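You operate a simulated robot arm through the tools that you are given. There is no shell and no other tool.

Carry out the task below with a simulated robot arm. There is one attempt and no reset: what you move stays moved.

## Task
Shake the bubbles out of the cup marked CAST.
Fine: stand it on the shaker, plug in with the switch off, run it till the mix is clear, switch off, then park the plug in its grey rest.
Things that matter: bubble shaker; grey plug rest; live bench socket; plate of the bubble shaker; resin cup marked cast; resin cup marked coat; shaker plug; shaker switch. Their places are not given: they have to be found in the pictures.

Only the result counts: the job must be done as asked and must still hold three seconds after the hand-in. Knocking over, shifting, dropping, spilling or breaking anything else fails it.

## Robot
A 7-joint arm with a two-finger parallel gripper, fixed in place. Base frame: the origin is at the foot of the arm, x ahead of it, y to its left, z up. Lengths are in mm, angles in rad, forces in N, time in s.
With the tool pointing down near the work surface it reaches from about 320 to 740 mm from the base axis. Its first joint turns from -2.007 to 2.007 rad. Payload 3.91 kg.
Tool frame: the origin (TCP) lies between the finger pads and is the grasp point; the fingertips stand 30 mm ahead of it; z points along the fingers, y is the line along which they close. Largest opening 110 mm; finger width 20, thickness 10; the body of the gripper, 48 by 112 mm, starts 55 mm behind the TCP.
Orientation is told as [roll, pitch, yaw] about the base's x, y, z axes, in that order, counted from this pose: with the fingers straight down and closing along the base's y, the tool's x points along the base's -x, its y along +y and its z along -z.

## Interface
- The arm moves only by the tool jog_arm. Its argument "steps" is text: rows parted by semicolons, each of 7 numbers parted by spaces: the shift along the tool's x, y, z in units of 50 mm (1.0 is 50 mm), then the turn, a rotation vector about the tool's x, y, z in units of 5 degrees (1.0 is 5 degrees), then the finger opening in mm, from 0 to 110. In form: x y z ax ay az gripper; .... A call has 1 to 20 rows; each row shifts and turns the commanded pose from where the row before left it, along the tool's axes as they then stand. A call with a number of a shift or a turn outside -1 to 1 is refused whole. Rows are played at 5 a second. More than 50 mm and 0.15 rad between two rows, or a gripper value outside its range, and nothing of the call is played. A pose out of reach is approached as far as the arm can. The call stops where the force on the tool passes 40 N (or 10 N more than at its start, if that is more) or the arm is blocked; 0.2 s more then pass. Each finger travels about 108 mm/s and halts on what it meets, pressing with about 32 N; the grip force reading is that of the motor and also rises with nothing between the fingers. The clock runs only during rows and for 0.2 s after the last one: add rows that do not move to give the fingers time. It gives the time, the measured TCP pose, the force on the tool (base axes), the opening and the grip force at its end, in the units of the frame above (readings bear some noise), with the torque about the TCP (base axes, N m) and any sound that the robot's microphone picked up.
- Cameras (640 x 400 px; columns grow to the right, rows downward): "scene" is fixed at [44.9, -503.3, 1462.2]; the picture's right is [0.24, -0.97, 0.00], its down [-0.75, -0.19, -0.64] and it looks along [0.62, 0.15, -0.77] (base axes); focal length 214 px, centre (320, 200). "wrist" rides on the gripper at [72, 17, -103] in the tool frame; the picture's right is [-0.23, 0.97, 0.00], its down [-0.76, -0.18, -0.62] and it looks along [-0.61, -0.14, 0.78] (tool axes); focal length 222 px, centre (320, 200).
- capture(camera): a new picture of that camera. The clock stands still meanwhile.
- slide_trunk(by): slides the trunk up (or, below 0, down) by that many mm; the arm rides with it, the base frame stays. It gives what a move gives, with no picture.
- point_at(camera, pixels): for up to 12 pixels [column, row] of the newest picture of that camera ("zoom" is the newest enlarged one), the place [x, y, z] in the base frame of the surface seen there, good to about 2 mm, but the place of the scene camera against the robot may be out by one fixed shift of up to 12 mm in any direction. The clock stands still meanwhile.
- inspect(camera, box): a new picture of the part [left, top, right, bottom] of that camera's present view, enlarged. The clock stands still meanwhile.
- job_done(): hands the job in; it is judged then, once.

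Open the gripper and draw the arm clear of the work before you hand the job in, unless the task says otherwise.

The tools are called after "Emit:" by a JSON object that holds its "fn" and its "kwargs". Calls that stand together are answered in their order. jog_arm: Moves the arm, as the interface text tells. Its arguments: {"type":"object","properties":{"steps":{"type":"string"}},"required":["steps"]} The other tools are called the same way: slide_trunk (by) slides the trunk up or down; capture (camera) takes a picture; point_at (camera, pixels) gives the place of the surface under pixels of a picture; inspect (camera, box) takes an enlarged picture of a part of a camera's view; job_done () hands the job in.

At the start:

```text
time: 0.0
eef_pos: [359.2, -304.3, 1197.8]
tcp_rot: [0.0, 0.001, -0.001]
force: [0.0, 0.1, -0.9]
wrist_torque: [-0.01, -0.02, -0.03]
finger_gap: 110.2
gripper_force: 0.0
trunk travel left (down, up): [-825.0, 165.0]
```

scene: 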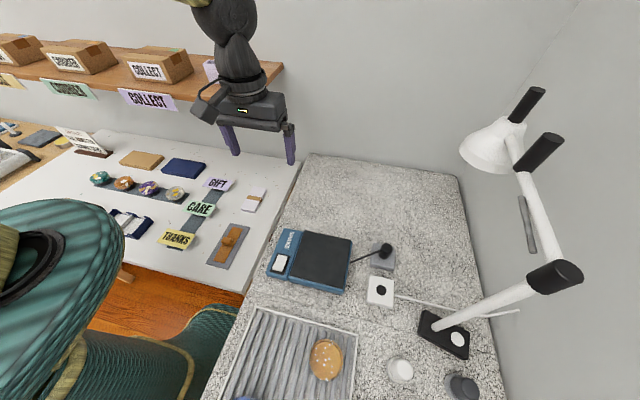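
wrist: 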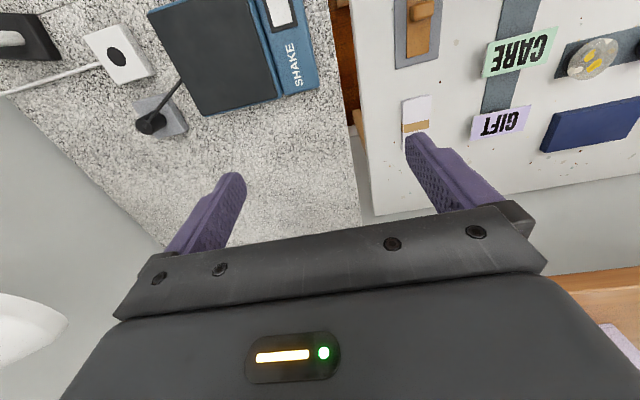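

The start pictures show the shaker around (310,260) in the scene, a white socket at (380,290), a plug in a grey rest near (383,252), and cups near (400,370) and (462,385). I'll enlarge those areas.

Emit:
{"fn": "inspect", "kwargs": {"camera": "scene", "box": [240, 210, 440, 335]}}

Emit:
{"fn": "inspect", "kwargs": {"camera": "scene", "box": [220, 290, 500, 400]}}

```text
3.20 times, centred on (340, 272) of scene
```

zoom: 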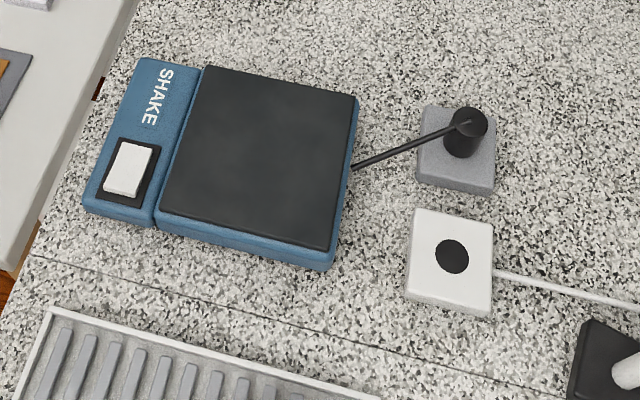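

```text
2.29 times, centred on (360, 345) of scene
```

zoom: 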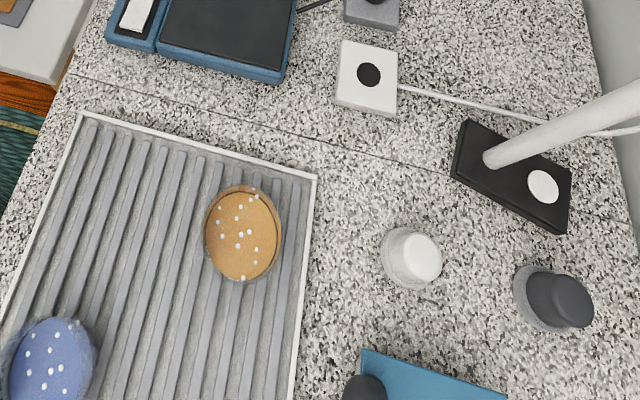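

Two cups stand on a ribbed rack: amber at zoom (242,235) and blue at (50,365), with labels not visible from above. I'll read the places of the items in this zoom, then get those of the shaker zone.

Emit:
{"fn": "point_at", "kwargs": {"camera": "zoom", "pixels": [[242, 240], [210, 230], [278, 235], [245, 190], [240, 278], [50, 365], [90, 350], [410, 255], [555, 300], [543, 187], [430, 380], [370, 75]]}}

Emit:
{"fn": "point_at", "kwargs": {"camera": "scene", "pixels": [[320, 260], [280, 264], [289, 240], [385, 248], [383, 265], [380, 290], [370, 300], [393, 280], [350, 238], [340, 292], [268, 272], [285, 230]]}}

```text
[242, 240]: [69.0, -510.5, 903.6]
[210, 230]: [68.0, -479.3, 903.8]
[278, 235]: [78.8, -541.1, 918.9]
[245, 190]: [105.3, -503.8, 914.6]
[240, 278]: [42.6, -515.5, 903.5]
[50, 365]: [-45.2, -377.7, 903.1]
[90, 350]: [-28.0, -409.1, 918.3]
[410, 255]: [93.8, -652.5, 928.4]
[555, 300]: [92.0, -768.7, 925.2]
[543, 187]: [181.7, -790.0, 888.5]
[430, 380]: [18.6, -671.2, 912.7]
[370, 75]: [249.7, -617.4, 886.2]
```

```text
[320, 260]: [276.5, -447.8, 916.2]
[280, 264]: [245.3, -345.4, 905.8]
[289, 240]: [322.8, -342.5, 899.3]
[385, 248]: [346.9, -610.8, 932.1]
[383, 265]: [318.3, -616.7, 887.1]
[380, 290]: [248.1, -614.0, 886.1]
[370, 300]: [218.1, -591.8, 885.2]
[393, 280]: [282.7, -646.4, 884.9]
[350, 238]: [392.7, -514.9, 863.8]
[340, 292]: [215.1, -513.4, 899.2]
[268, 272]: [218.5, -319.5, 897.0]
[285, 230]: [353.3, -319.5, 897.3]
```

Bench top is about z 864; the cups' rims are about z 918. I'll look at the wrist view enlarged to see the shaker, switch and plug from the other side.

Emit:
{"fn": "inspect", "kwargs": {"camera": "wrist", "box": [70, 0, 340, 150]}}

Emit:
{"fn": "inspect", "kwargs": {"camera": "scene", "box": [260, 225, 310, 285]}}

Emit:
{"fn": "inspect", "kwargs": {"camera": "scene", "box": [355, 230, 415, 315]}}

```text
2.37 times, centred on (205, 75) of wrist
```

zoom: 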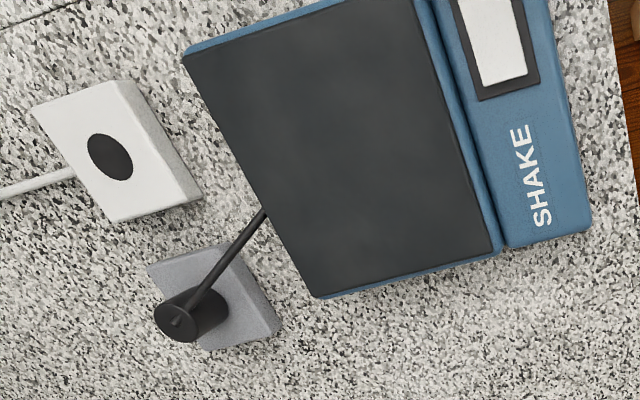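

```text
6.67 times, centred on (285, 255) of scene
```

zoom: 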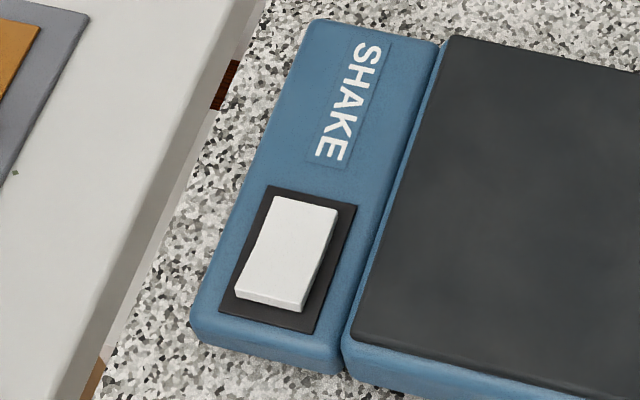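

```text
4.71 times, centred on (385, 272) of scene
```

zoom: 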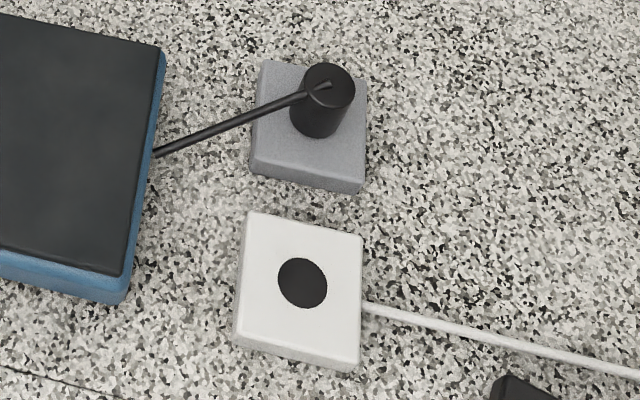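

The switch is a white rocker; I'll take its height along its length to see which end is down.

Emit:
{"fn": "inspect", "kwargs": {"camera": "scene", "box": [260, 225, 310, 285]}}

Emit:
{"fn": "point_at", "kwargs": {"camera": "zoom", "pixels": [[302, 205], [298, 215], [290, 240], [285, 260], [275, 285], [270, 293], [322, 220], [255, 285], [345, 215], [230, 300], [310, 320], [280, 195]]}}

```text
6.67 times, centred on (285, 255) of scene
```

zoom: 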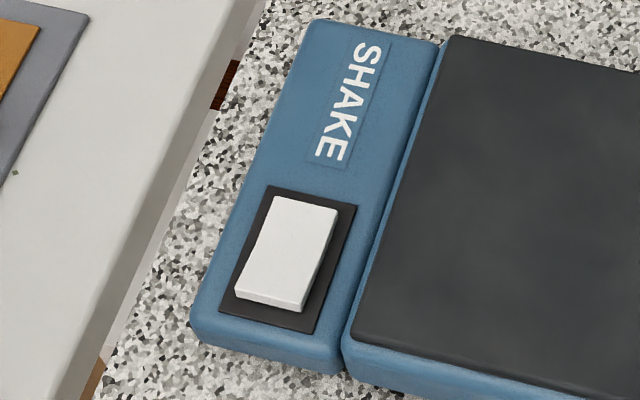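

```text
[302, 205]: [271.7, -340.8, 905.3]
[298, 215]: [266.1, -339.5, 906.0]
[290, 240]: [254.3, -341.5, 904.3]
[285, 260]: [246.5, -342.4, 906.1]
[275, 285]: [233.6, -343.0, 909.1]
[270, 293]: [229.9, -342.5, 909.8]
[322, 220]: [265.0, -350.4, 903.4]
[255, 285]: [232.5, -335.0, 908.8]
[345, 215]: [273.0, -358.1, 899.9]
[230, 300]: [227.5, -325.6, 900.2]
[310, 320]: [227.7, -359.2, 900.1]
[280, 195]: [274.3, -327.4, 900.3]
```

The rocker's near end (x≈230) is up at z≈910 and its far end (x≈270) is down at z≈904.5; which way is "on" is not yet known. I move the arm toward the cups and turn the wrist camera so it looks from the robot's side at the cup labels.

Emit:
{"fn": "jog_arm", "kwargs": {"steps": "0.836 -0.104 0.192 0 0 0 110; 0.836 -0.104 0.192 0 0 0 110; 0.836 -0.104 0.192 0 0 0 110; 0.836 -0.104 0.192 0 0 0 110; 0.836 -0.104 0.192 0 0 0 110; 0 0 0 0 0 1 110; 0 0 0 0 0 1 110; 0 0 0 0 0 1 110; 0 0 0 0 0 1 110; 0 0 0 0 0 1 110; 0 0 0 0 0 1 110; 0 0 0 0 0 1 110; 0 0 0 0 0 1 110; 0 0 0 0 0 1 110; 0 0 0 0 0 1 110; 0 0 0 0 0 1 110; 0 0 0 0 0 1 110; 0 0 0 0 0 1 110; 0 0 0 0 0 1 110; 0 0 0 0 0 1 110"}}

Emit:
{"fn": "capture", "kwargs": {"camera": "wrist"}}

Emit:
{"fn": "capture", "kwargs": {"camera": "scene"}}

```text
time: 4.2
eef_pos: [150.7, -329.4, 1150.5]
tcp_rot: [0.001, -0.001, -1.31]
force: [0.5, 0.1, -1.1]
wrist_torque: [0.03, -0.03, 0.02]
finger_gap: 110.1
gripper_force: 0.1
trunk travel left (down, up): [-825.0, 165.0]
```

```text
taken
```

wrist: 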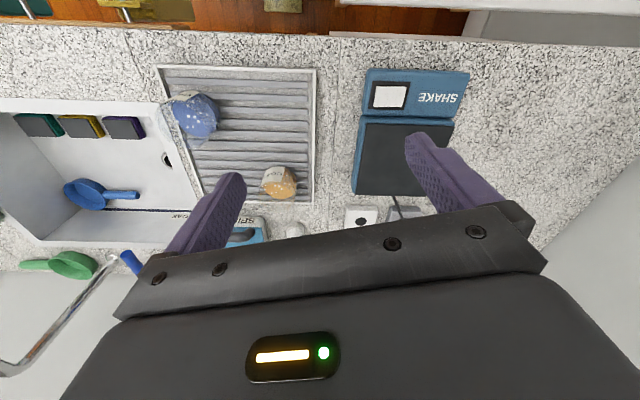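

```text
taken
```

scene: 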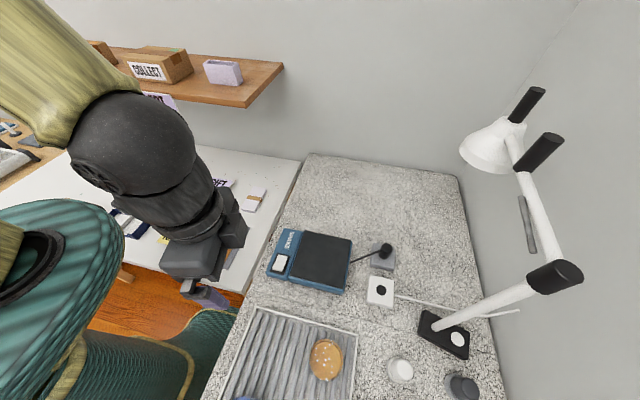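

The wrist view is upside-down; the amber cup at (278,183) and blue cup at (195,115) both show a label on their robot-facing side. I enlarge them.

Emit:
{"fn": "inspect", "kwargs": {"camera": "wrist", "box": [150, 70, 330, 210]}}

Emit:
{"fn": "inspect", "kwargs": {"camera": "wrist", "box": [250, 155, 310, 205]}}

Emit:
{"fn": "inspect", "kwargs": {"camera": "wrist", "box": [165, 85, 225, 145]}}

Emit:
{"fn": "inspect", "kwargs": {"camera": "wrist", "box": [340, 60, 480, 130]}}

```text
2.86 times, centred on (240, 140) of wrist
```

zoom: 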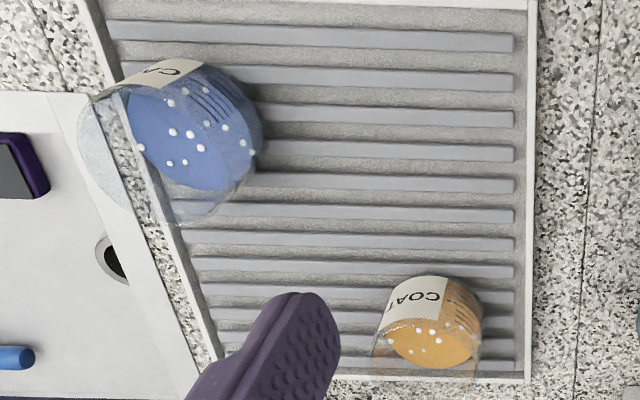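

```text
8.00 times, centred on (280, 180) of wrist
```

zoom: 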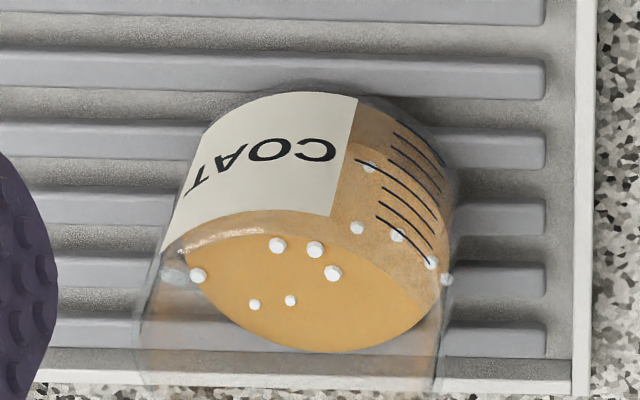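

```text
6.67 times, centred on (195, 115) of wrist
```

zoom: 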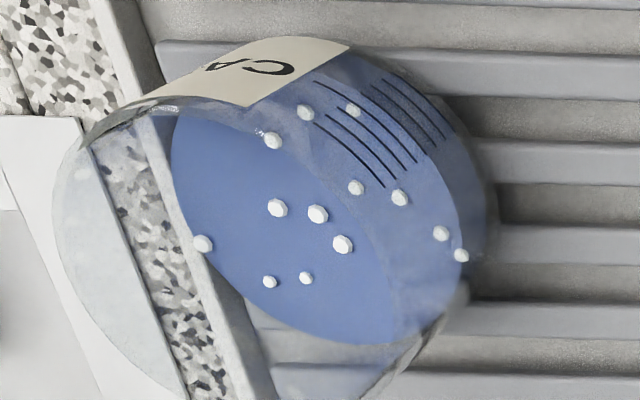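

```text
4.57 times, centred on (410, 95) of wrist
```

zoom: 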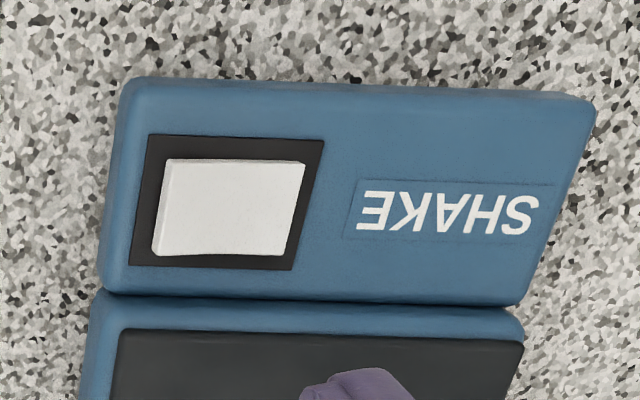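

Amber is COAT; the blue cup reads "CA…", so it is CAST. I take points on the blue cup and on the shaker, plug and socket from the wrist camera, which has no fixed shift.

Emit:
{"fn": "capture", "kwargs": {"camera": "wrist"}}

Emit:
{"fn": "point_at", "kwargs": {"camera": "wrist", "pixels": [[195, 120], [203, 115], [180, 96], [220, 110], [176, 128], [208, 138], [272, 188], [389, 96], [400, 150], [362, 190], [364, 121], [448, 121]]}}

Emit:
{"fn": "inspect", "kwargs": {"camera": "wrist", "box": [165, 85, 225, 145]}}

Emit:
{"fn": "point_at", "kwargs": {"camera": "zoom", "pixels": [[300, 220], [190, 160], [290, 300], [440, 290], [345, 45], [470, 180], [80, 140], [150, 100], [60, 210], [190, 390], [320, 375], [400, 370]]}}

```text
taken
```

wrist: 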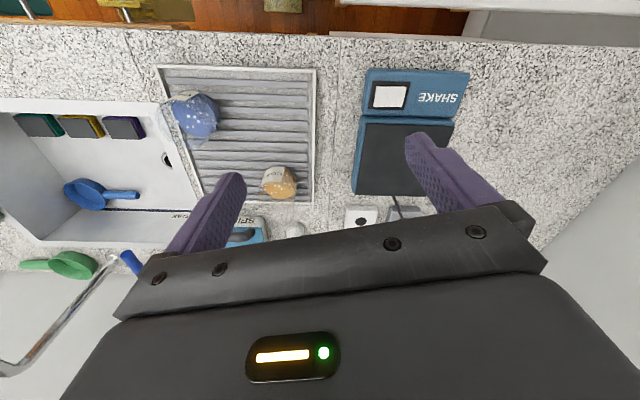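

```text
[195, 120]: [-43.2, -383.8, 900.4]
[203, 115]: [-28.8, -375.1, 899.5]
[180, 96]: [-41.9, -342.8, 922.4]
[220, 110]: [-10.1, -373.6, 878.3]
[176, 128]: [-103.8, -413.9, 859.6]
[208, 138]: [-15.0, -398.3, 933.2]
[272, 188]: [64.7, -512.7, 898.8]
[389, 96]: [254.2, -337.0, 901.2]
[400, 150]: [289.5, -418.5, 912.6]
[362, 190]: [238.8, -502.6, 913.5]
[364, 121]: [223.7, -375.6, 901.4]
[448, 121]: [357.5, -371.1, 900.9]
```

```text
6.67 times, centred on (195, 115) of wrist
```

zoom: 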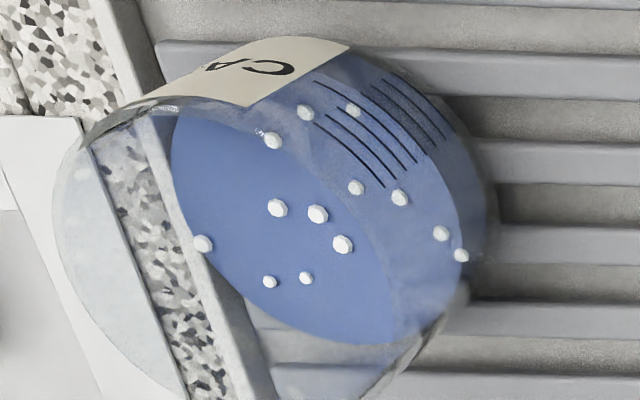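

```text
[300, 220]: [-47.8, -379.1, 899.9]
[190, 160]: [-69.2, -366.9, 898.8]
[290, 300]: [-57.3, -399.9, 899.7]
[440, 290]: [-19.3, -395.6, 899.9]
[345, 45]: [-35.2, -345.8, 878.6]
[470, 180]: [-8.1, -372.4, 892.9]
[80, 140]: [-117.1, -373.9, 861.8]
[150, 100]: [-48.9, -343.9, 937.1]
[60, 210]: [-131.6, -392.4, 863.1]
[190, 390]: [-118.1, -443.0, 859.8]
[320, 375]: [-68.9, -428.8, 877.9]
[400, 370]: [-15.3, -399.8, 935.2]
```

Cup CAST is centred near (-43,-378), radius about 35, resin level z≈900. Now I bring the wrist camera close to the switch to look for on/off marks.

Emit:
{"fn": "jog_arm", "kwargs": {"steps": "0 0 0 0 0 1 110; 0 0 0 0 0 1 110; 0 0 0 0 0 1 110; 0.052 0.4 0.68 0 0 0 110; 0.052 0.4 0.68 0 0 0 110; 0.052 0.4 0.68 0 0 0 110; 0.052 0.4 0.68 0 0 0 110; 0.052 0.4 0.68 0 0 0 110; 0 0 0 0 0 0 110"}}

Emit:
{"fn": "capture", "kwargs": {"camera": "wrist"}}

```text
time: 6.2
eef_pos: [251.7, -316.2, 979.2]
tcp_rot: [-0.001, -0.001, -1.572]
force: [-0.6, -0.3, -0.7]
wrist_torque: [-0.01, 0.0, -0.01]
finger_gap: 110.0
gripper_force: 0.1
trunk travel left (down, up): [-825.0, 165.0]
```

```text
taken
```

wrist: 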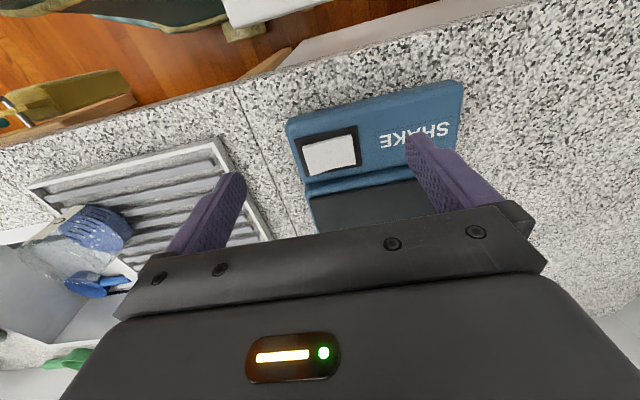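

Arm moves freely at this height. I enlarge the switch at (330,152).

Emit:
{"fn": "inspect", "kwargs": {"camera": "wrist", "box": [280, 115, 380, 185]}}

Emit:
{"fn": "inspect", "kwargs": {"camera": "wrist", "box": [20, 180, 160, 300]}}

Emit:
{"fn": "inspect", "kwargs": {"camera": "wrist", "box": [270, 70, 470, 220]}}

Emit:
{"fn": "point_at", "kwargs": {"camera": "zoom", "pixels": [[190, 230], [120, 250], [275, 225], [180, 300], [200, 270], [110, 225], [260, 215], [230, 250]]}}

```text
5.71 times, centred on (330, 150) of wrist
```

zoom: 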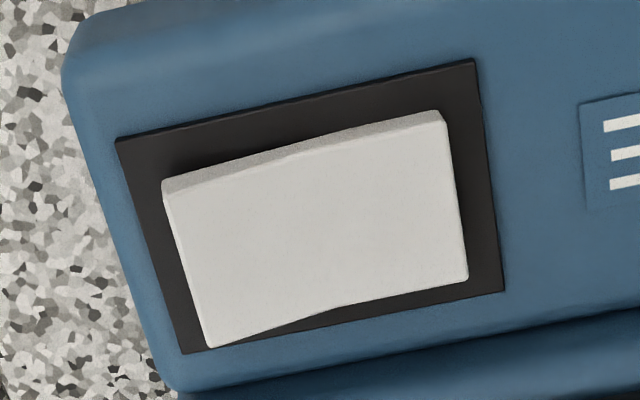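

```text
3.33 times, centred on (90, 240) of wrist
```

zoom: 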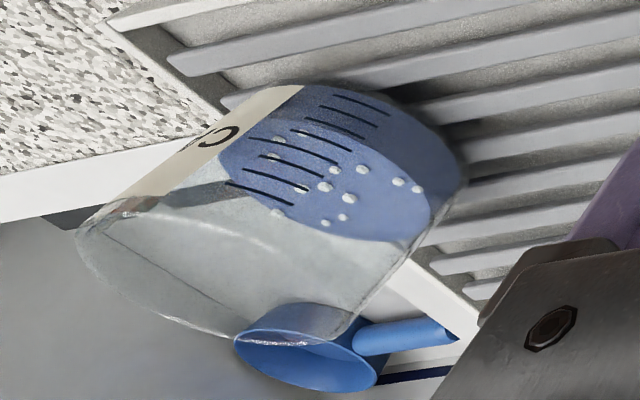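

```text
2.67 times, centred on (370, 145) of wrist
```

zoom: 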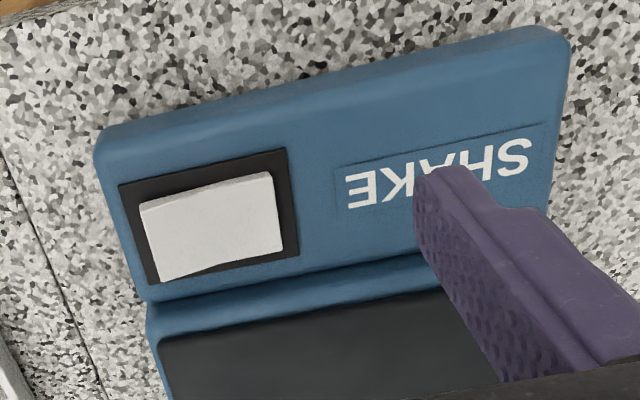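

```text
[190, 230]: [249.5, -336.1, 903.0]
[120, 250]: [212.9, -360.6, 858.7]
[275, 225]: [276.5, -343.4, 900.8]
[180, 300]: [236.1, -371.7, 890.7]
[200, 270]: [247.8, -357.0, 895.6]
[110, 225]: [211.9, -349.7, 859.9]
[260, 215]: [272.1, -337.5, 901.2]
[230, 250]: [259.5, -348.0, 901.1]
```

The rocker top bears no mark; its end at x≈230 stands up. I turn the hand to yaw 0 to view the switch's raised end and the shaker's other sides from the -x side.

Emit:
{"fn": "jog_arm", "kwargs": {"steps": "0 0 0 0 0 -1 110; 0 0 0 0 0 -1 110; 0 0 0 0 0 -1 110; 0 0 0 0 0 -1 110; 0 0 0 0 0 -1 110; 0 0 0 0 0 -1 110; 0 0 0 0 0 -1 110; 0 0 0 0 0 -1 110; 0 0 0 0 0 -1 110; 0 0 0 0 0 -1 110; 0 0 0 0 0 -1 110; 0 0 0 0 0 -1 110; 0 0 0 0 0 -1 110; 0 0 0 0 0 -1 110; 0 0 0 0 0 -1 110; 0 0 0 0 0 -1 110; 0 0 0 0 0 -1 110; 0 0 0 0 0 -1 110; 0.7 -0.26 0 0 0 0 110; 0.7 -0.26 0 0 0 0 110"}}

Emit:
{"fn": "capture", "kwargs": {"camera": "wrist"}}

```text
time: 10.4
eef_pos: [182.3, -343.7, 980.8]
tcp_rot: [0.001, 0.0, 0.002]
force: [-0.3, -1.0, -0.4]
wrist_torque: [-0.01, -0.04, 0.01]
finger_gap: 110.1
gripper_force: 0.0
trunk travel left (down, up): [-825.0, 165.0]
```

```text
taken
```

wrist: 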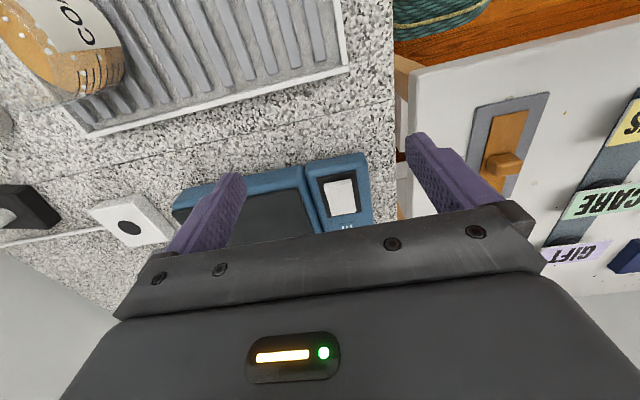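

The switch is now at (340,195) and the socket at (130,225). I enlarge both, and the shaker.

Emit:
{"fn": "inspect", "kwargs": {"camera": "wrist", "box": [300, 150, 380, 230]}}

Emit:
{"fn": "inspect", "kwargs": {"camera": "wrist", "box": [70, 170, 200, 260]}}

Emit:
{"fn": "inspect", "kwargs": {"camera": "scene", "box": [380, 290, 500, 400]}}

```text
5.00 times, centred on (340, 190) of wrist
```

zoom: 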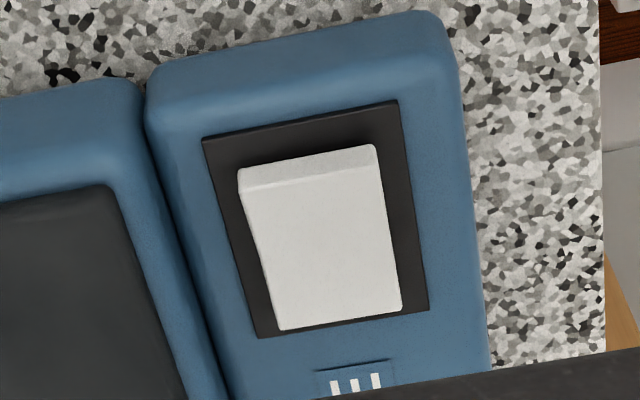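

```text
4.44 times, centred on (135, 215) of wrist
```

zoom: 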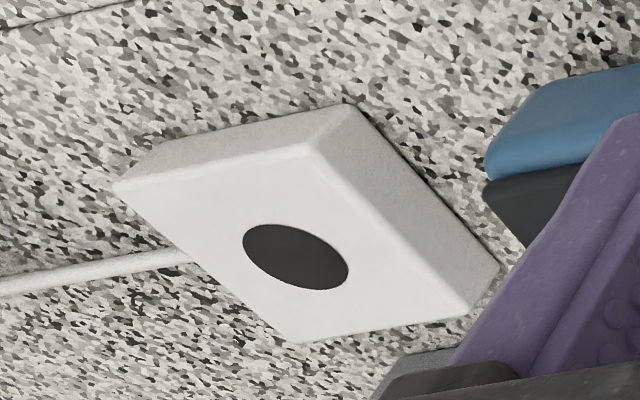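

```text
3.64 times, centred on (440, 345) of scene
```

zoom: 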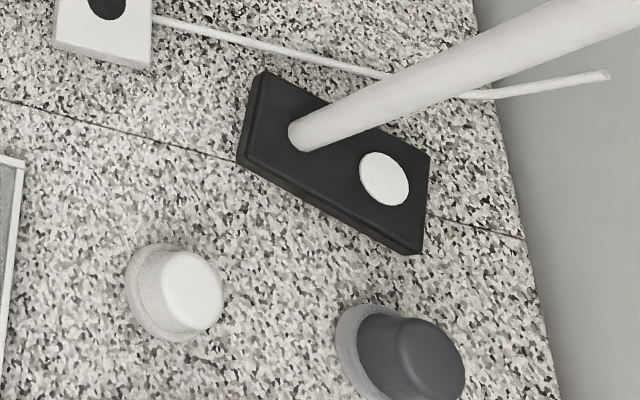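

No marks on the rocker; with the plug parked it is presumably in its rest (off) state, pressed end next to SHAKE. I measure the socket hole, shaker corners and rack edge from this wrist picture.

Emit:
{"fn": "inspect", "kwargs": {"camera": "wrist", "box": [70, 170, 200, 260]}}

Emit:
{"fn": "point_at", "kwargs": {"camera": "zoom", "pixels": [[295, 256], [246, 240], [346, 270], [290, 228], [300, 287], [120, 190], [310, 150], [465, 312], [300, 340], [340, 110], [490, 170], [600, 60]]}}

Emit:
{"fn": "inspect", "kwargs": {"camera": "wrist", "box": [300, 150, 380, 230]}}

Emit:
{"fn": "point_at", "kwargs": {"camera": "zoom", "pixels": [[310, 175], [315, 200], [320, 230], [325, 260], [330, 290], [335, 315], [250, 190], [370, 170], [245, 175], [285, 320], [395, 300], [310, 150]]}}

```text
4.44 times, centred on (135, 215) of wrist
```

zoom: 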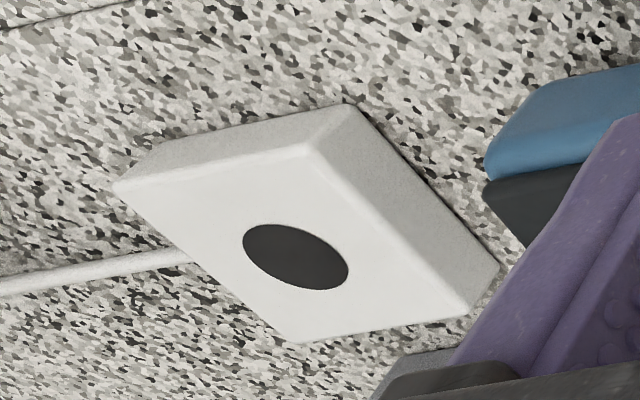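

```text
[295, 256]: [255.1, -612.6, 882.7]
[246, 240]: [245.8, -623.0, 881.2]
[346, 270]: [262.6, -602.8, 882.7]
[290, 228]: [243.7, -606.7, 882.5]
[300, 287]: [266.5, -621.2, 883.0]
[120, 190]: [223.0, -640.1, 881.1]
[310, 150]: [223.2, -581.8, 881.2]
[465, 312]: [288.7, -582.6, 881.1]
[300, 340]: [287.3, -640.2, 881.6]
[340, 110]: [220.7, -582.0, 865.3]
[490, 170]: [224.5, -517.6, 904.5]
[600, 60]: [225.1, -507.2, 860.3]
```

```text
5.00 times, centred on (340, 190) of wrist
```

zoom: 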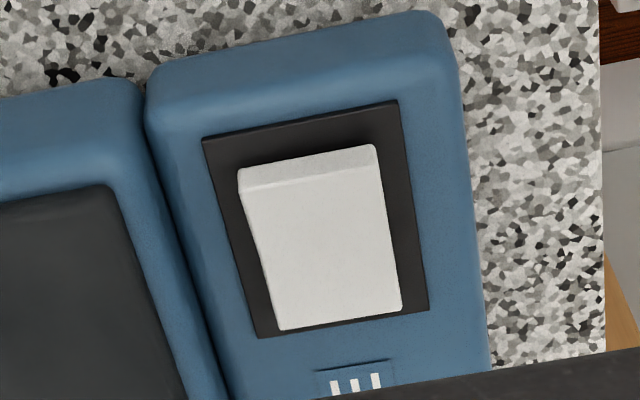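

```text
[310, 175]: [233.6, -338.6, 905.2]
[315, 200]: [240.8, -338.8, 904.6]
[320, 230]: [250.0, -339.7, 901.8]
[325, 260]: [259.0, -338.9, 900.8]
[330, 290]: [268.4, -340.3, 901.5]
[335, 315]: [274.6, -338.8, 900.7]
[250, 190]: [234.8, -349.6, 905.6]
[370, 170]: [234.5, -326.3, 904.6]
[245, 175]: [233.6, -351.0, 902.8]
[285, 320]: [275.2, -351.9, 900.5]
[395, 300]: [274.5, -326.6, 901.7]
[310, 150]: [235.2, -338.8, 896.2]
```

Socket top z≈882 with hole centre ≈(255,-612.5); rocker spans x 233–275, y -352 to -326, raised end at x≈235 (z≈905). Next I go over the CAST cup and look straight at it.

Emit:
{"fn": "jog_arm", "kwargs": {"steps": "0.8 -0.12 -0.3 0 0 1 110; 0 0 -0.3 0 0 1 110; 0 0 -0.3 0 0 1 110; 0 0 -0.3 0 0 1 110; 0 0 -0.3 0 0 1 110; 0 0 0 0 0 1 110; 0 0 0 0 0 1 110; 0 0 0 0 0 1 110; 0 0 0 0 0 1 110; 0 0 0 0 0 1 110; 0 0 0 0 0 1 110; 0 0 0 0 0 1 110; 0 0 0 0 0 1 110; 0 0 0 0 0 1 110; 0 0 0 0 0 1 110; 0 0 0 0 0 1 110; 0 0 0 0 0 1 110; 0 0 0 0 0 1 110"}}

```text
time: 14.2
eef_pos: [139.8, -347.6, 1054.9]
tcp_rot: [0.0, 0.0, -1.572]
force: [0.6, 0.4, 0.2]
wrist_torque: [0.01, -0.02, -0.02]
finger_gap: 110.0
gripper_force: 0.1
trunk travel left (down, up): [-825.0, 165.0]
```

Now at yaw -90° (tool x = base +y, tool y = base +x). I shift to just above the CAST cup and take a picture.

Emit:
{"fn": "jog_arm", "kwargs": {"steps": "-0.15 -0.915 0 0 0 0 110; -0.15 -0.915 0 0 0 0 110; -0.15 -0.915 0 0 0 0 110; -0.15 -0.915 0 0 0 0 110; 0 0 0 0 0 0 110"}}

Emit:
{"fn": "capture", "kwargs": {"camera": "wrist"}}

```text
time: 15.4
eef_pos: [-42.6, -379.9, 1056.3]
tcp_rot: [0.001, 0.0, -1.571]
force: [-0.1, 0.3, -0.4]
wrist_torque: [-0.01, 0.04, 0.03]
finger_gap: 110.1
gripper_force: 0.1
trunk travel left (down, up): [-825.0, 165.0]
```

```text
taken
```

wrist: 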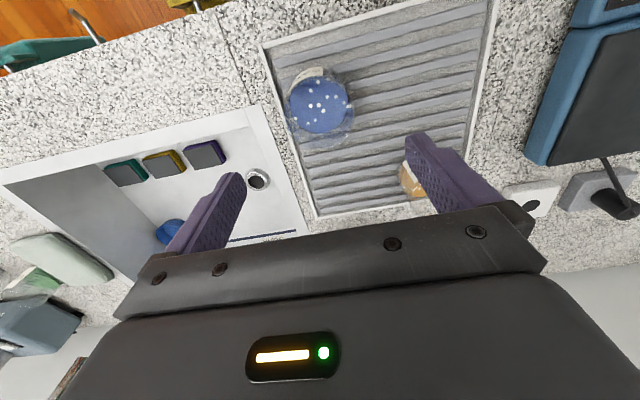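

The CAST cup shows at (318,105). I enlarge it and take edge points.

Emit:
{"fn": "inspect", "kwargs": {"camera": "wrist", "box": [260, 50, 380, 160]}}

Emit:
{"fn": "point_at", "kwargs": {"camera": "zoom", "pixels": [[310, 200], [165, 230], [460, 170], [300, 110], [330, 285], [150, 120], [470, 110], [320, 340], [450, 310], [150, 300], [60, 200], [580, 150]]}}

```text
3.64 times, centred on (320, 105) of wrist
```

zoom: 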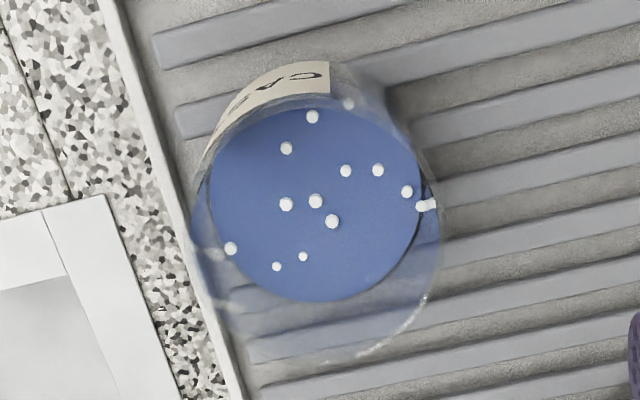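

```text
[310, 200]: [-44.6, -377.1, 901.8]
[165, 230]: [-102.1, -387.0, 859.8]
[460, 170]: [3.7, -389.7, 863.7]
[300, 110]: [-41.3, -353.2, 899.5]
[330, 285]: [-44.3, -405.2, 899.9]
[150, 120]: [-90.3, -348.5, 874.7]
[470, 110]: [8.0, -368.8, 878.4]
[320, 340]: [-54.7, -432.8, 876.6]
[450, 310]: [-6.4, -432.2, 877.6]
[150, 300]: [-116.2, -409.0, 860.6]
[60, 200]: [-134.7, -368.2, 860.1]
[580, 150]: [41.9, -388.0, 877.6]
```

I take more points at the resin surface edges and rim for the cup centre and height.

Emit:
{"fn": "point_at", "kwargs": {"camera": "zoom", "pixels": [[218, 200], [416, 205], [310, 107], [320, 298], [245, 270], [390, 265], [240, 140], [390, 130], [400, 325], [425, 300], [240, 320], [432, 290]]}}

Emit:
{"fn": "inspect", "kwargs": {"camera": "wrist", "box": [285, 60, 365, 155]}}

```text
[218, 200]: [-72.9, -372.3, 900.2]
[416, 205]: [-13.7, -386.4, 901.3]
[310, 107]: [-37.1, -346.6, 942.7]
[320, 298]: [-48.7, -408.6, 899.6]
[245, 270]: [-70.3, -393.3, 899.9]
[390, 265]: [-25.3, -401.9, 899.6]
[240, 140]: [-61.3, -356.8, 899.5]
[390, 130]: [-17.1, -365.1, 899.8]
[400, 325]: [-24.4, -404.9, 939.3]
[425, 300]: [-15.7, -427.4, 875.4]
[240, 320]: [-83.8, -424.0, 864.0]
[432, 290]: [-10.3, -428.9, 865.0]
```

```text
4.21 times, centred on (325, 108) of wrist
```

zoom: 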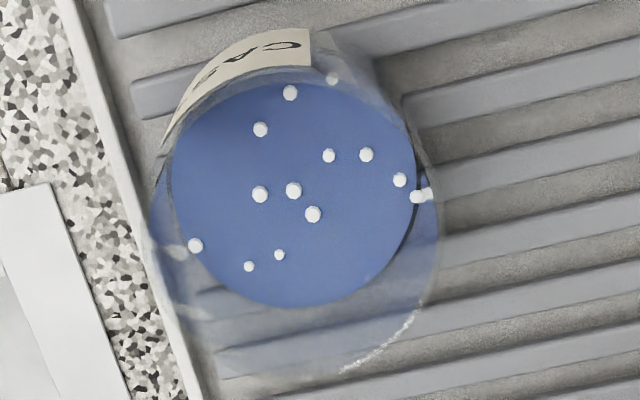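

Circle fit gives cup centre (-43.4,-379.3), outer radius ≈33.5, rim z≈941, standing on ribs at z≈877.5. I descend to TCP z≈918 with open fingers.

Emit:
{"fn": "jog_arm", "kwargs": {"steps": "0.012 -0.016 0.9 0 0 0 110; 0 0 0.9 0 0 0 110; 0 0 0.5 0 0 0 110; 0 0 0.466 0 0 0 110; 0 0 0 0 0 0 110"}}

Emit:
{"fn": "capture", "kwargs": {"camera": "wrist"}}

```text
time: 16.6
eef_pos: [-41.7, -377.6, 916.6]
tcp_rot: [0.0, 0.002, -1.572]
force: [-0.2, 0.8, -0.2]
wrist_torque: [-0.02, 0.0, 0.0]
finger_gap: 110.0
gripper_force: 0.1
trunk travel left (down, up): [-825.0, 165.0]
```

```text
taken
```

wrist: 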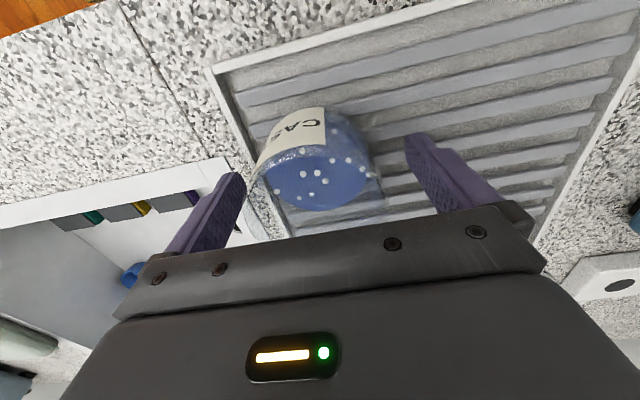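

The cup sits between the fingers and reads "CAS…". I close the fingers on it.

Emit:
{"fn": "jog_arm", "kwargs": {"steps": "0 0 0 0 0 0 80; 0 0 0 0 0 0 60; 0 0 0 0 0 0 50; 0 0 0 0 0 0 50; 0 0 0 0 0 0 50"}}

```text
time: 17.8
eef_pos: [-42.4, -377.8, 916.9]
tcp_rot: [0.0, -0.001, -1.57]
force: [0.5, 0.5, 0.0]
wrist_torque: [0.02, 0.02, -0.05]
finger_gap: 69.6
gripper_force: 31.9
trunk travel left (down, up): [-825.0, 165.0]
```

Fingers hold at 69.6 mm with 32 N. I lift a little and check.

Emit:
{"fn": "jog_arm", "kwargs": {"steps": "0 0 -0.2 0 0 0 50; 0 0 -0.4 0 0 0 50; 0 0 -0.6 0 0 0 50; 0 0 -0.6 0 0 0 50; 0 0 0 0 0 0 50"}}

Emit:
{"fn": "capture", "kwargs": {"camera": "wrist"}}

Emit:
{"fn": "capture", "kwargs": {"camera": "scene"}}

```text
time: 19.0
eef_pos: [-42.5, -378.5, 1005.4]
tcp_rot: [0.0, 0.002, -1.572]
force: [-0.8, -0.3, -0.4]
wrist_torque: [0.0, 0.01, 0.02]
finger_gap: 50.3
gripper_force: 0.0
trunk travel left (down, up): [-825.0, 165.0]
```

```text
taken
```

wrist: 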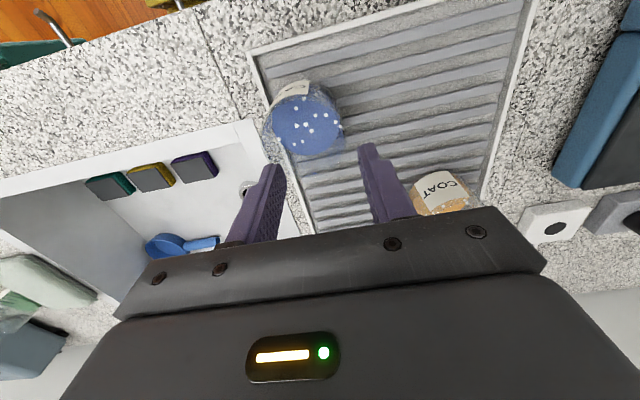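

```text
taken
```

scene: 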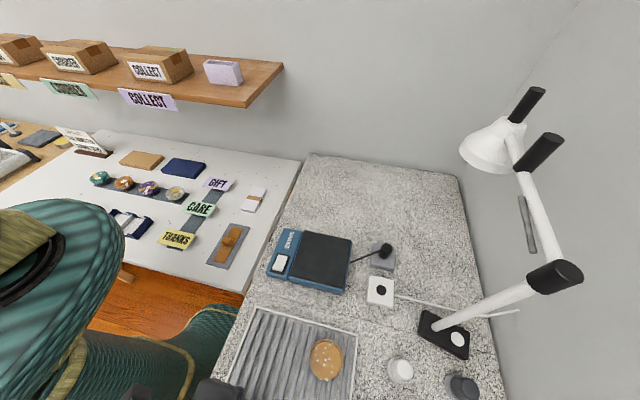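

The gap fell to 50 with no grip force: the cup slipped out. It still stands at (305,120); I check its state closely.

Emit:
{"fn": "inspect", "kwargs": {"camera": "wrist", "box": [250, 65, 370, 175]}}

Emit:
{"fn": "point_at", "kwargs": {"camera": "zoom", "pixels": [[290, 200], [180, 210], [415, 210], [290, 100], [300, 300], [200, 290], [400, 270], [200, 130], [400, 130], [410, 305], [290, 90], [150, 250]]}}

```text
3.64 times, centred on (310, 120) of wrist
```

zoom: 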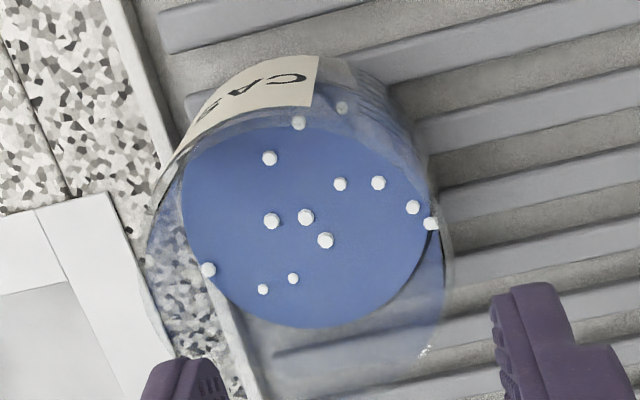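

```text
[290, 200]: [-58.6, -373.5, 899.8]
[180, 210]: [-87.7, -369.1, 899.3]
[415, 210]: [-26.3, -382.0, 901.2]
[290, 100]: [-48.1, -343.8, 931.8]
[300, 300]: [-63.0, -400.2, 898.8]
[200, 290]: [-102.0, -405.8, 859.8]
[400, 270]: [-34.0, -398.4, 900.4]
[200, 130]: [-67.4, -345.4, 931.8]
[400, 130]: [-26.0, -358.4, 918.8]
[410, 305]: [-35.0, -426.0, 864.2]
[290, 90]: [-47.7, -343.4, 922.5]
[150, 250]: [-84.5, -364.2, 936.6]
```

The cup stands upright, not spilled, but has shifted to about x -57. I take edge points for a new fit and wall profile.

Emit:
{"fn": "inspect", "kwargs": {"camera": "wrist", "box": [250, 65, 370, 175]}}

Emit:
{"fn": "point_at", "kwargs": {"camera": "zoom", "pixels": [[192, 205], [420, 240], [240, 140], [390, 280], [225, 285], [405, 170], [315, 322], [300, 130], [350, 80], [370, 95], [300, 75], [320, 62]]}}

Emit:
{"fn": "point_at", "kwargs": {"camera": "zoom", "pixels": [[150, 230], [160, 200], [175, 160], [425, 350], [440, 320], [450, 260], [170, 330], [400, 110], [420, 140], [360, 65], [280, 60], [430, 175]]}}

```text
3.64 times, centred on (310, 120) of wrist
```

zoom: 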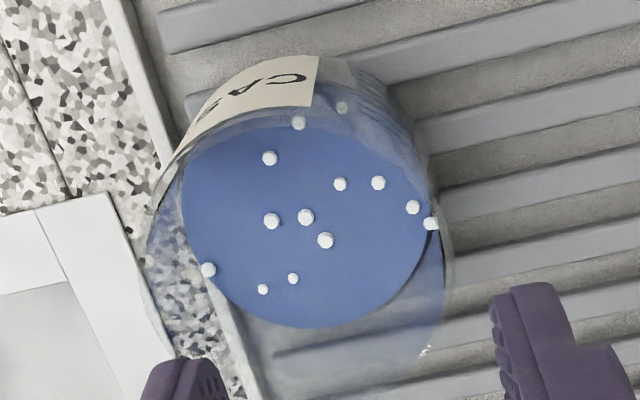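

```text
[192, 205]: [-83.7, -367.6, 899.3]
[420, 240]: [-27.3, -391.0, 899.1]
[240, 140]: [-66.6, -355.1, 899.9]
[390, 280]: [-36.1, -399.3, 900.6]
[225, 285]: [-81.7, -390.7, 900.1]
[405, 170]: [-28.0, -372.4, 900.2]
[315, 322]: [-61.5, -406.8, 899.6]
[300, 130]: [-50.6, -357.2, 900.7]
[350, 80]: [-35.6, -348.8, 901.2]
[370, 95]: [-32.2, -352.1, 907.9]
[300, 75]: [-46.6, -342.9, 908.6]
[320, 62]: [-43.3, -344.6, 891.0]
```

```text
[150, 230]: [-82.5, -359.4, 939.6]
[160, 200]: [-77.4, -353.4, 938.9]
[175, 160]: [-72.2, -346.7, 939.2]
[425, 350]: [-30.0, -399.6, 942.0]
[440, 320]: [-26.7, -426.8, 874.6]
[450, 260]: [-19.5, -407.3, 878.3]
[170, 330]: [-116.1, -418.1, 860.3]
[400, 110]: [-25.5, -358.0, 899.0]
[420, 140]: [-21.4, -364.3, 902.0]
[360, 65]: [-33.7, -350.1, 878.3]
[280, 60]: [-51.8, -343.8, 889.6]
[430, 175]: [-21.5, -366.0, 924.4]
```

The cup is a straight cylinder, r≈34.8, now centred near (-54.5,-377.5). I check the rail height beside it before re-gripping.

Emit:
{"fn": "point_at", "kwargs": {"camera": "zoom", "pixels": [[135, 80], [120, 40], [150, 120], [230, 340], [240, 370], [250, 390], [330, 370], [350, 340], [100, 250], [520, 270]]}}

Emit:
{"fn": "inspect", "kwargs": {"camera": "wrist", "box": [400, 160, 480, 225]}}

```text
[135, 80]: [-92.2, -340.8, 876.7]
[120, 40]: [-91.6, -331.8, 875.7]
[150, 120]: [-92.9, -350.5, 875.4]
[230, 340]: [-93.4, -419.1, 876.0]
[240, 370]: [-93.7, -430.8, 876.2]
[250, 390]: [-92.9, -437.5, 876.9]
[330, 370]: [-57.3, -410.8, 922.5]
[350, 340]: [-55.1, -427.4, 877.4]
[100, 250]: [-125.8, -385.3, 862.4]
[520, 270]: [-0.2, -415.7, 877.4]
```

```text
6.15 times, centred on (440, 192) of wrist
```

zoom: 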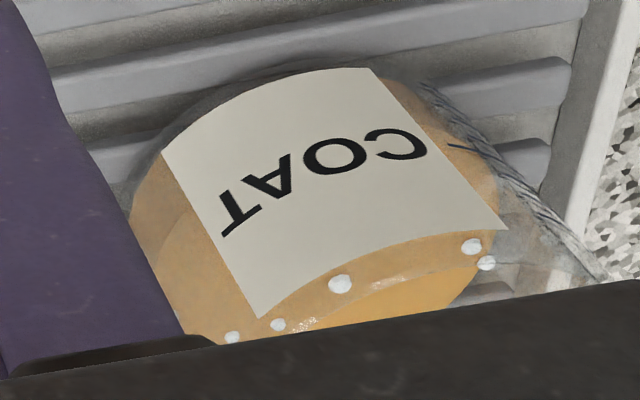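

Rail z≈876 and ribs z≈877.5 leave room. I reopen, recentre on (-54.5,-377.5), go down to TCP z≈913 and grip with a full-close command.

Emit:
{"fn": "jog_arm", "kwargs": {"steps": "0 0 0 0 0 0 110; 0.02 -0.24 0 0 0 0 110; 0 0 0 0 0 0 110; 0 0 0.6 0 0 0 110; 0 0 0.6 0 0 0 110; 0 0 0.4 0 0 0 110; 0 0 0.24 0 0 0 110; 0 0 0 0 0 0 110; 0 0 0 0 0 0 110; 0 0 0 0 0 0 80; 0 0 0 0 0 0 60; 0 0 0 0 0 0 30; 0 0 0 0 0 0 0; 0 0 0 0 0 0 0; 0 0 0 0 0 0 0"}}

Emit:
{"fn": "capture", "kwargs": {"camera": "wrist"}}

```text
time: 22.2
eef_pos: [-55.4, -377.7, 915.2]
tcp_rot: [-0.001, -0.001, -1.573]
force: [0.4, -0.2, 0.1]
wrist_torque: [0.01, 0.0, 0.04]
finger_gap: 69.3
gripper_force: 32.2
trunk travel left (down, up): [-825.0, 165.0]
```

```text
taken
```

wrist: 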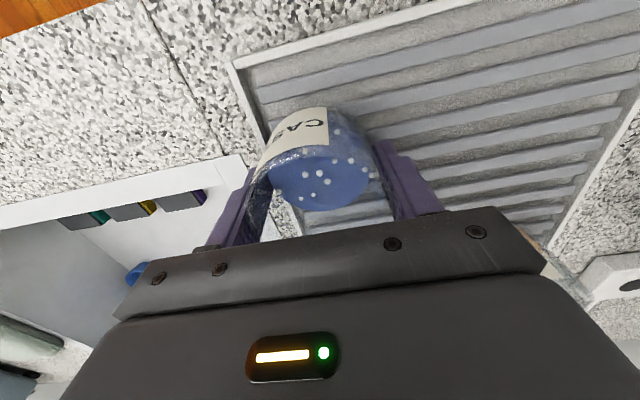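

The cup is centred between the pads, gap 69.3, 32 N. I lift very slowly, 10 mm, and check.

Emit:
{"fn": "jog_arm", "kwargs": {"steps": "0 0 -0.02 0 0 0 0; 0 0 -0.02 0 0 0 0; 0 0 -0.02 0 0 0 0; 0 0 -0.04 0 0 0 0; 0 0 -0.04 0 0 0 0; 0 0 -0.04 0 0 0 0; 0 0 0 0 0 0 0"}}

Emit:
{"fn": "capture", "kwargs": {"camera": "wrist"}}

```text
time: 23.8
eef_pos: [-54.5, -377.2, 923.3]
tcp_rot: [-0.001, 0.002, -1.571]
force: [-0.4, 0.3, -1.0]
wrist_torque: [-0.03, 0.01, -0.01]
finger_gap: 69.1
gripper_force: 32.7
trunk travel left (down, up): [-825.0, 165.0]
```

```text
taken
```

wrist: 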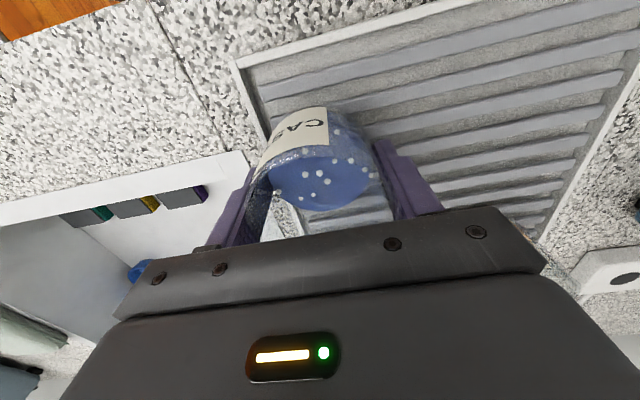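

The cup rises with the hand (same place in the picture, ~1 N weight). I keep lifting gently.

Emit:
{"fn": "jog_arm", "kwargs": {"steps": "0 0 -0.06 0 0 0 0; 0 0 -0.08 0 0 0 0; 0 0 -0.1 0 0 0 0; 0 0 -0.1 0 0 0 0; 0 0 -0.1 0 0 0 0; 0 0 -0.1 0 0 0 0; 0 0 -0.1 0 0 0 0; 0 0 -0.1 0 0 0 0; 0 0 -0.1 0 0 0 0; 0 0 -0.1 0 0 0 0; 0 0 -0.1 0 0 0 0; 0 0 -0.1 0 0 0 0; 0 0 -0.08 0 0 0 0; 0 0 -0.06 0 0 0 0; 0 0 -0.03 0 0 0 0; 0 0 0 0 0 0 0"}}

Emit:
{"fn": "capture", "kwargs": {"camera": "wrist"}}

```text
time: 27.2
eef_pos: [-54.4, -378.1, 987.6]
tcp_rot: [0.001, 0.0, -1.57]
force: [-0.8, 0.4, -1.1]
wrist_torque: [0.05, 0.0, 0.01]
finger_gap: 69.3
gripper_force: 32.4
trunk travel left (down, up): [-825.0, 165.0]
```

```text
taken
```

wrist: 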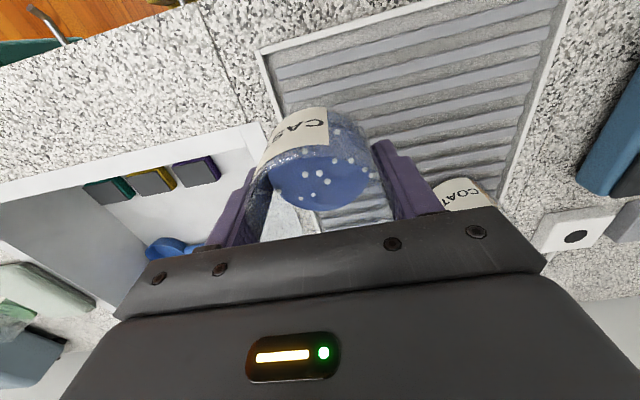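

Grip holds. I measure the plate's corners in the scene picture (plus the socket hole, for the scene camera's shift).

Emit:
{"fn": "inspect", "kwargs": {"camera": "scene", "box": [255, 220, 415, 320]}}

Emit:
{"fn": "point_at", "kwargs": {"camera": "zoom", "pixels": [[200, 50], [385, 80], [350, 265], [145, 225], [270, 155], [115, 150], [500, 282], [480, 280], [522, 285], [500, 262], [500, 302], [505, 120]]}}

```text
4.00 times, centred on (335, 270) of scene
```

zoom: 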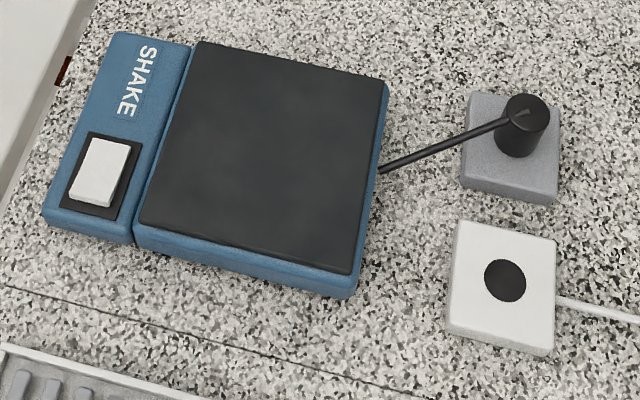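

```text
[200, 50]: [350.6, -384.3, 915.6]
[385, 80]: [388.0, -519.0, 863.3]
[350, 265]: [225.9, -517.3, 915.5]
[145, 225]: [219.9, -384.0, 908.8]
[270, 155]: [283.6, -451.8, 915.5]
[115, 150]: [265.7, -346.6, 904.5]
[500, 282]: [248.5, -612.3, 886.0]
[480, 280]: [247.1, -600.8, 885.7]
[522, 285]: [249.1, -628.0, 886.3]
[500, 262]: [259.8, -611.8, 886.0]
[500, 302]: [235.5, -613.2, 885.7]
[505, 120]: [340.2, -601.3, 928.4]
```

Plate is roughly x 230–357, y -381 to -515, z≈912 after correcting the scene shift by (+6,+3,-3.5). I carry the cup gently toward it.

Emit:
{"fn": "jog_arm", "kwargs": {"steps": "-0.016 0.08 -0.005 0 0 0 0; -0.033 0.16 -0.01 0 0 0 0; -0.049 0.24 -0.016 0 0 0 0; -0.066 0.32 -0.021 0 0 0 0; -0.078 0.38 -0.025 0 0 0 0; -0.078 0.38 -0.025 0 0 0 0; -0.078 0.38 -0.025 0 0 0 0; -0.078 0.38 -0.025 0 0 0 0; -0.078 0.38 -0.025 0 0 0 0; -0.078 0.38 -0.025 0 0 0 0; -0.078 0.38 -0.025 0 0 0 0; -0.078 0.38 -0.025 0 0 0 0; -0.078 0.38 -0.025 0 0 0 0; -0.078 0.38 -0.025 0 0 0 0; -0.078 0.38 -0.025 0 0 0 0; -0.078 0.38 -0.025 0 0 0 0; -0.066 0.32 -0.021 0 0 0 0; -0.049 0.24 -0.016 0 0 0 0; -0.033 0.16 -0.01 0 0 0 0; -0.016 0.08 -0.005 0 0 0 0"}}

Emit:
{"fn": "capture", "kwargs": {"camera": "wrist"}}

```text
time: 31.4
eef_pos: [252.7, -441.3, 1009.1]
tcp_rot: [0.001, 0.001, -1.571]
force: [0.0, 1.0, -0.8]
wrist_torque: [0.03, 0.01, 0.0]
finger_gap: 69.4
gripper_force: 32.1
trunk travel left (down, up): [-825.0, 165.0]
```

```text
taken
```

wrist: 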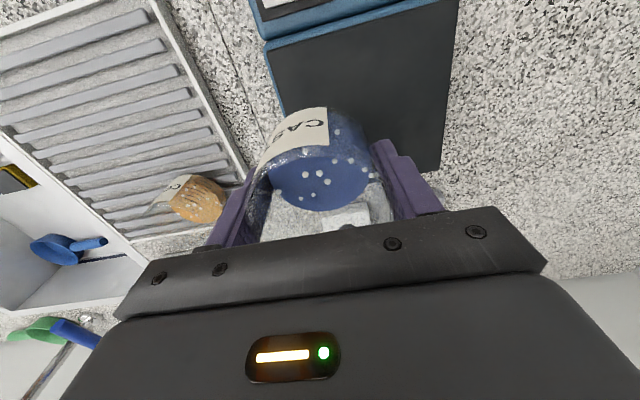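

The cup is held steady; plate corners are visible at about (265,48), (455,0) and (440,170). I read plate points from this wrist view.

Emit:
{"fn": "inspect", "kwargs": {"camera": "wrist", "box": [240, 0, 480, 180]}}

Emit:
{"fn": "point_at", "kwargs": {"camera": "wrist", "pixels": [[268, 50], [280, 100], [350, 60], [400, 100], [452, 5], [448, 80], [438, 165], [425, 168], [410, 150], [275, 42], [263, 45], [445, 120]]}}

```text
2.22 times, centred on (360, 90) of wrist
```

zoom: 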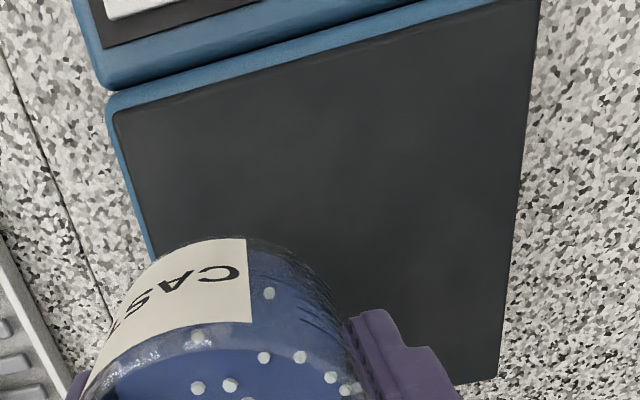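

```text
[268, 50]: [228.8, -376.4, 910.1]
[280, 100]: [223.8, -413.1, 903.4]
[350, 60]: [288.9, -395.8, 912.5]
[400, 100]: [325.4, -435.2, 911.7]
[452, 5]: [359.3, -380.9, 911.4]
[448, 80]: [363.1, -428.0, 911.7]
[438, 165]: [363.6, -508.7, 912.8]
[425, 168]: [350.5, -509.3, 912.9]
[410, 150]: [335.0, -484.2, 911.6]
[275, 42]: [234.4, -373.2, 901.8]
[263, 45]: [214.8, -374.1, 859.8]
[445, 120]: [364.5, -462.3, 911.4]
```

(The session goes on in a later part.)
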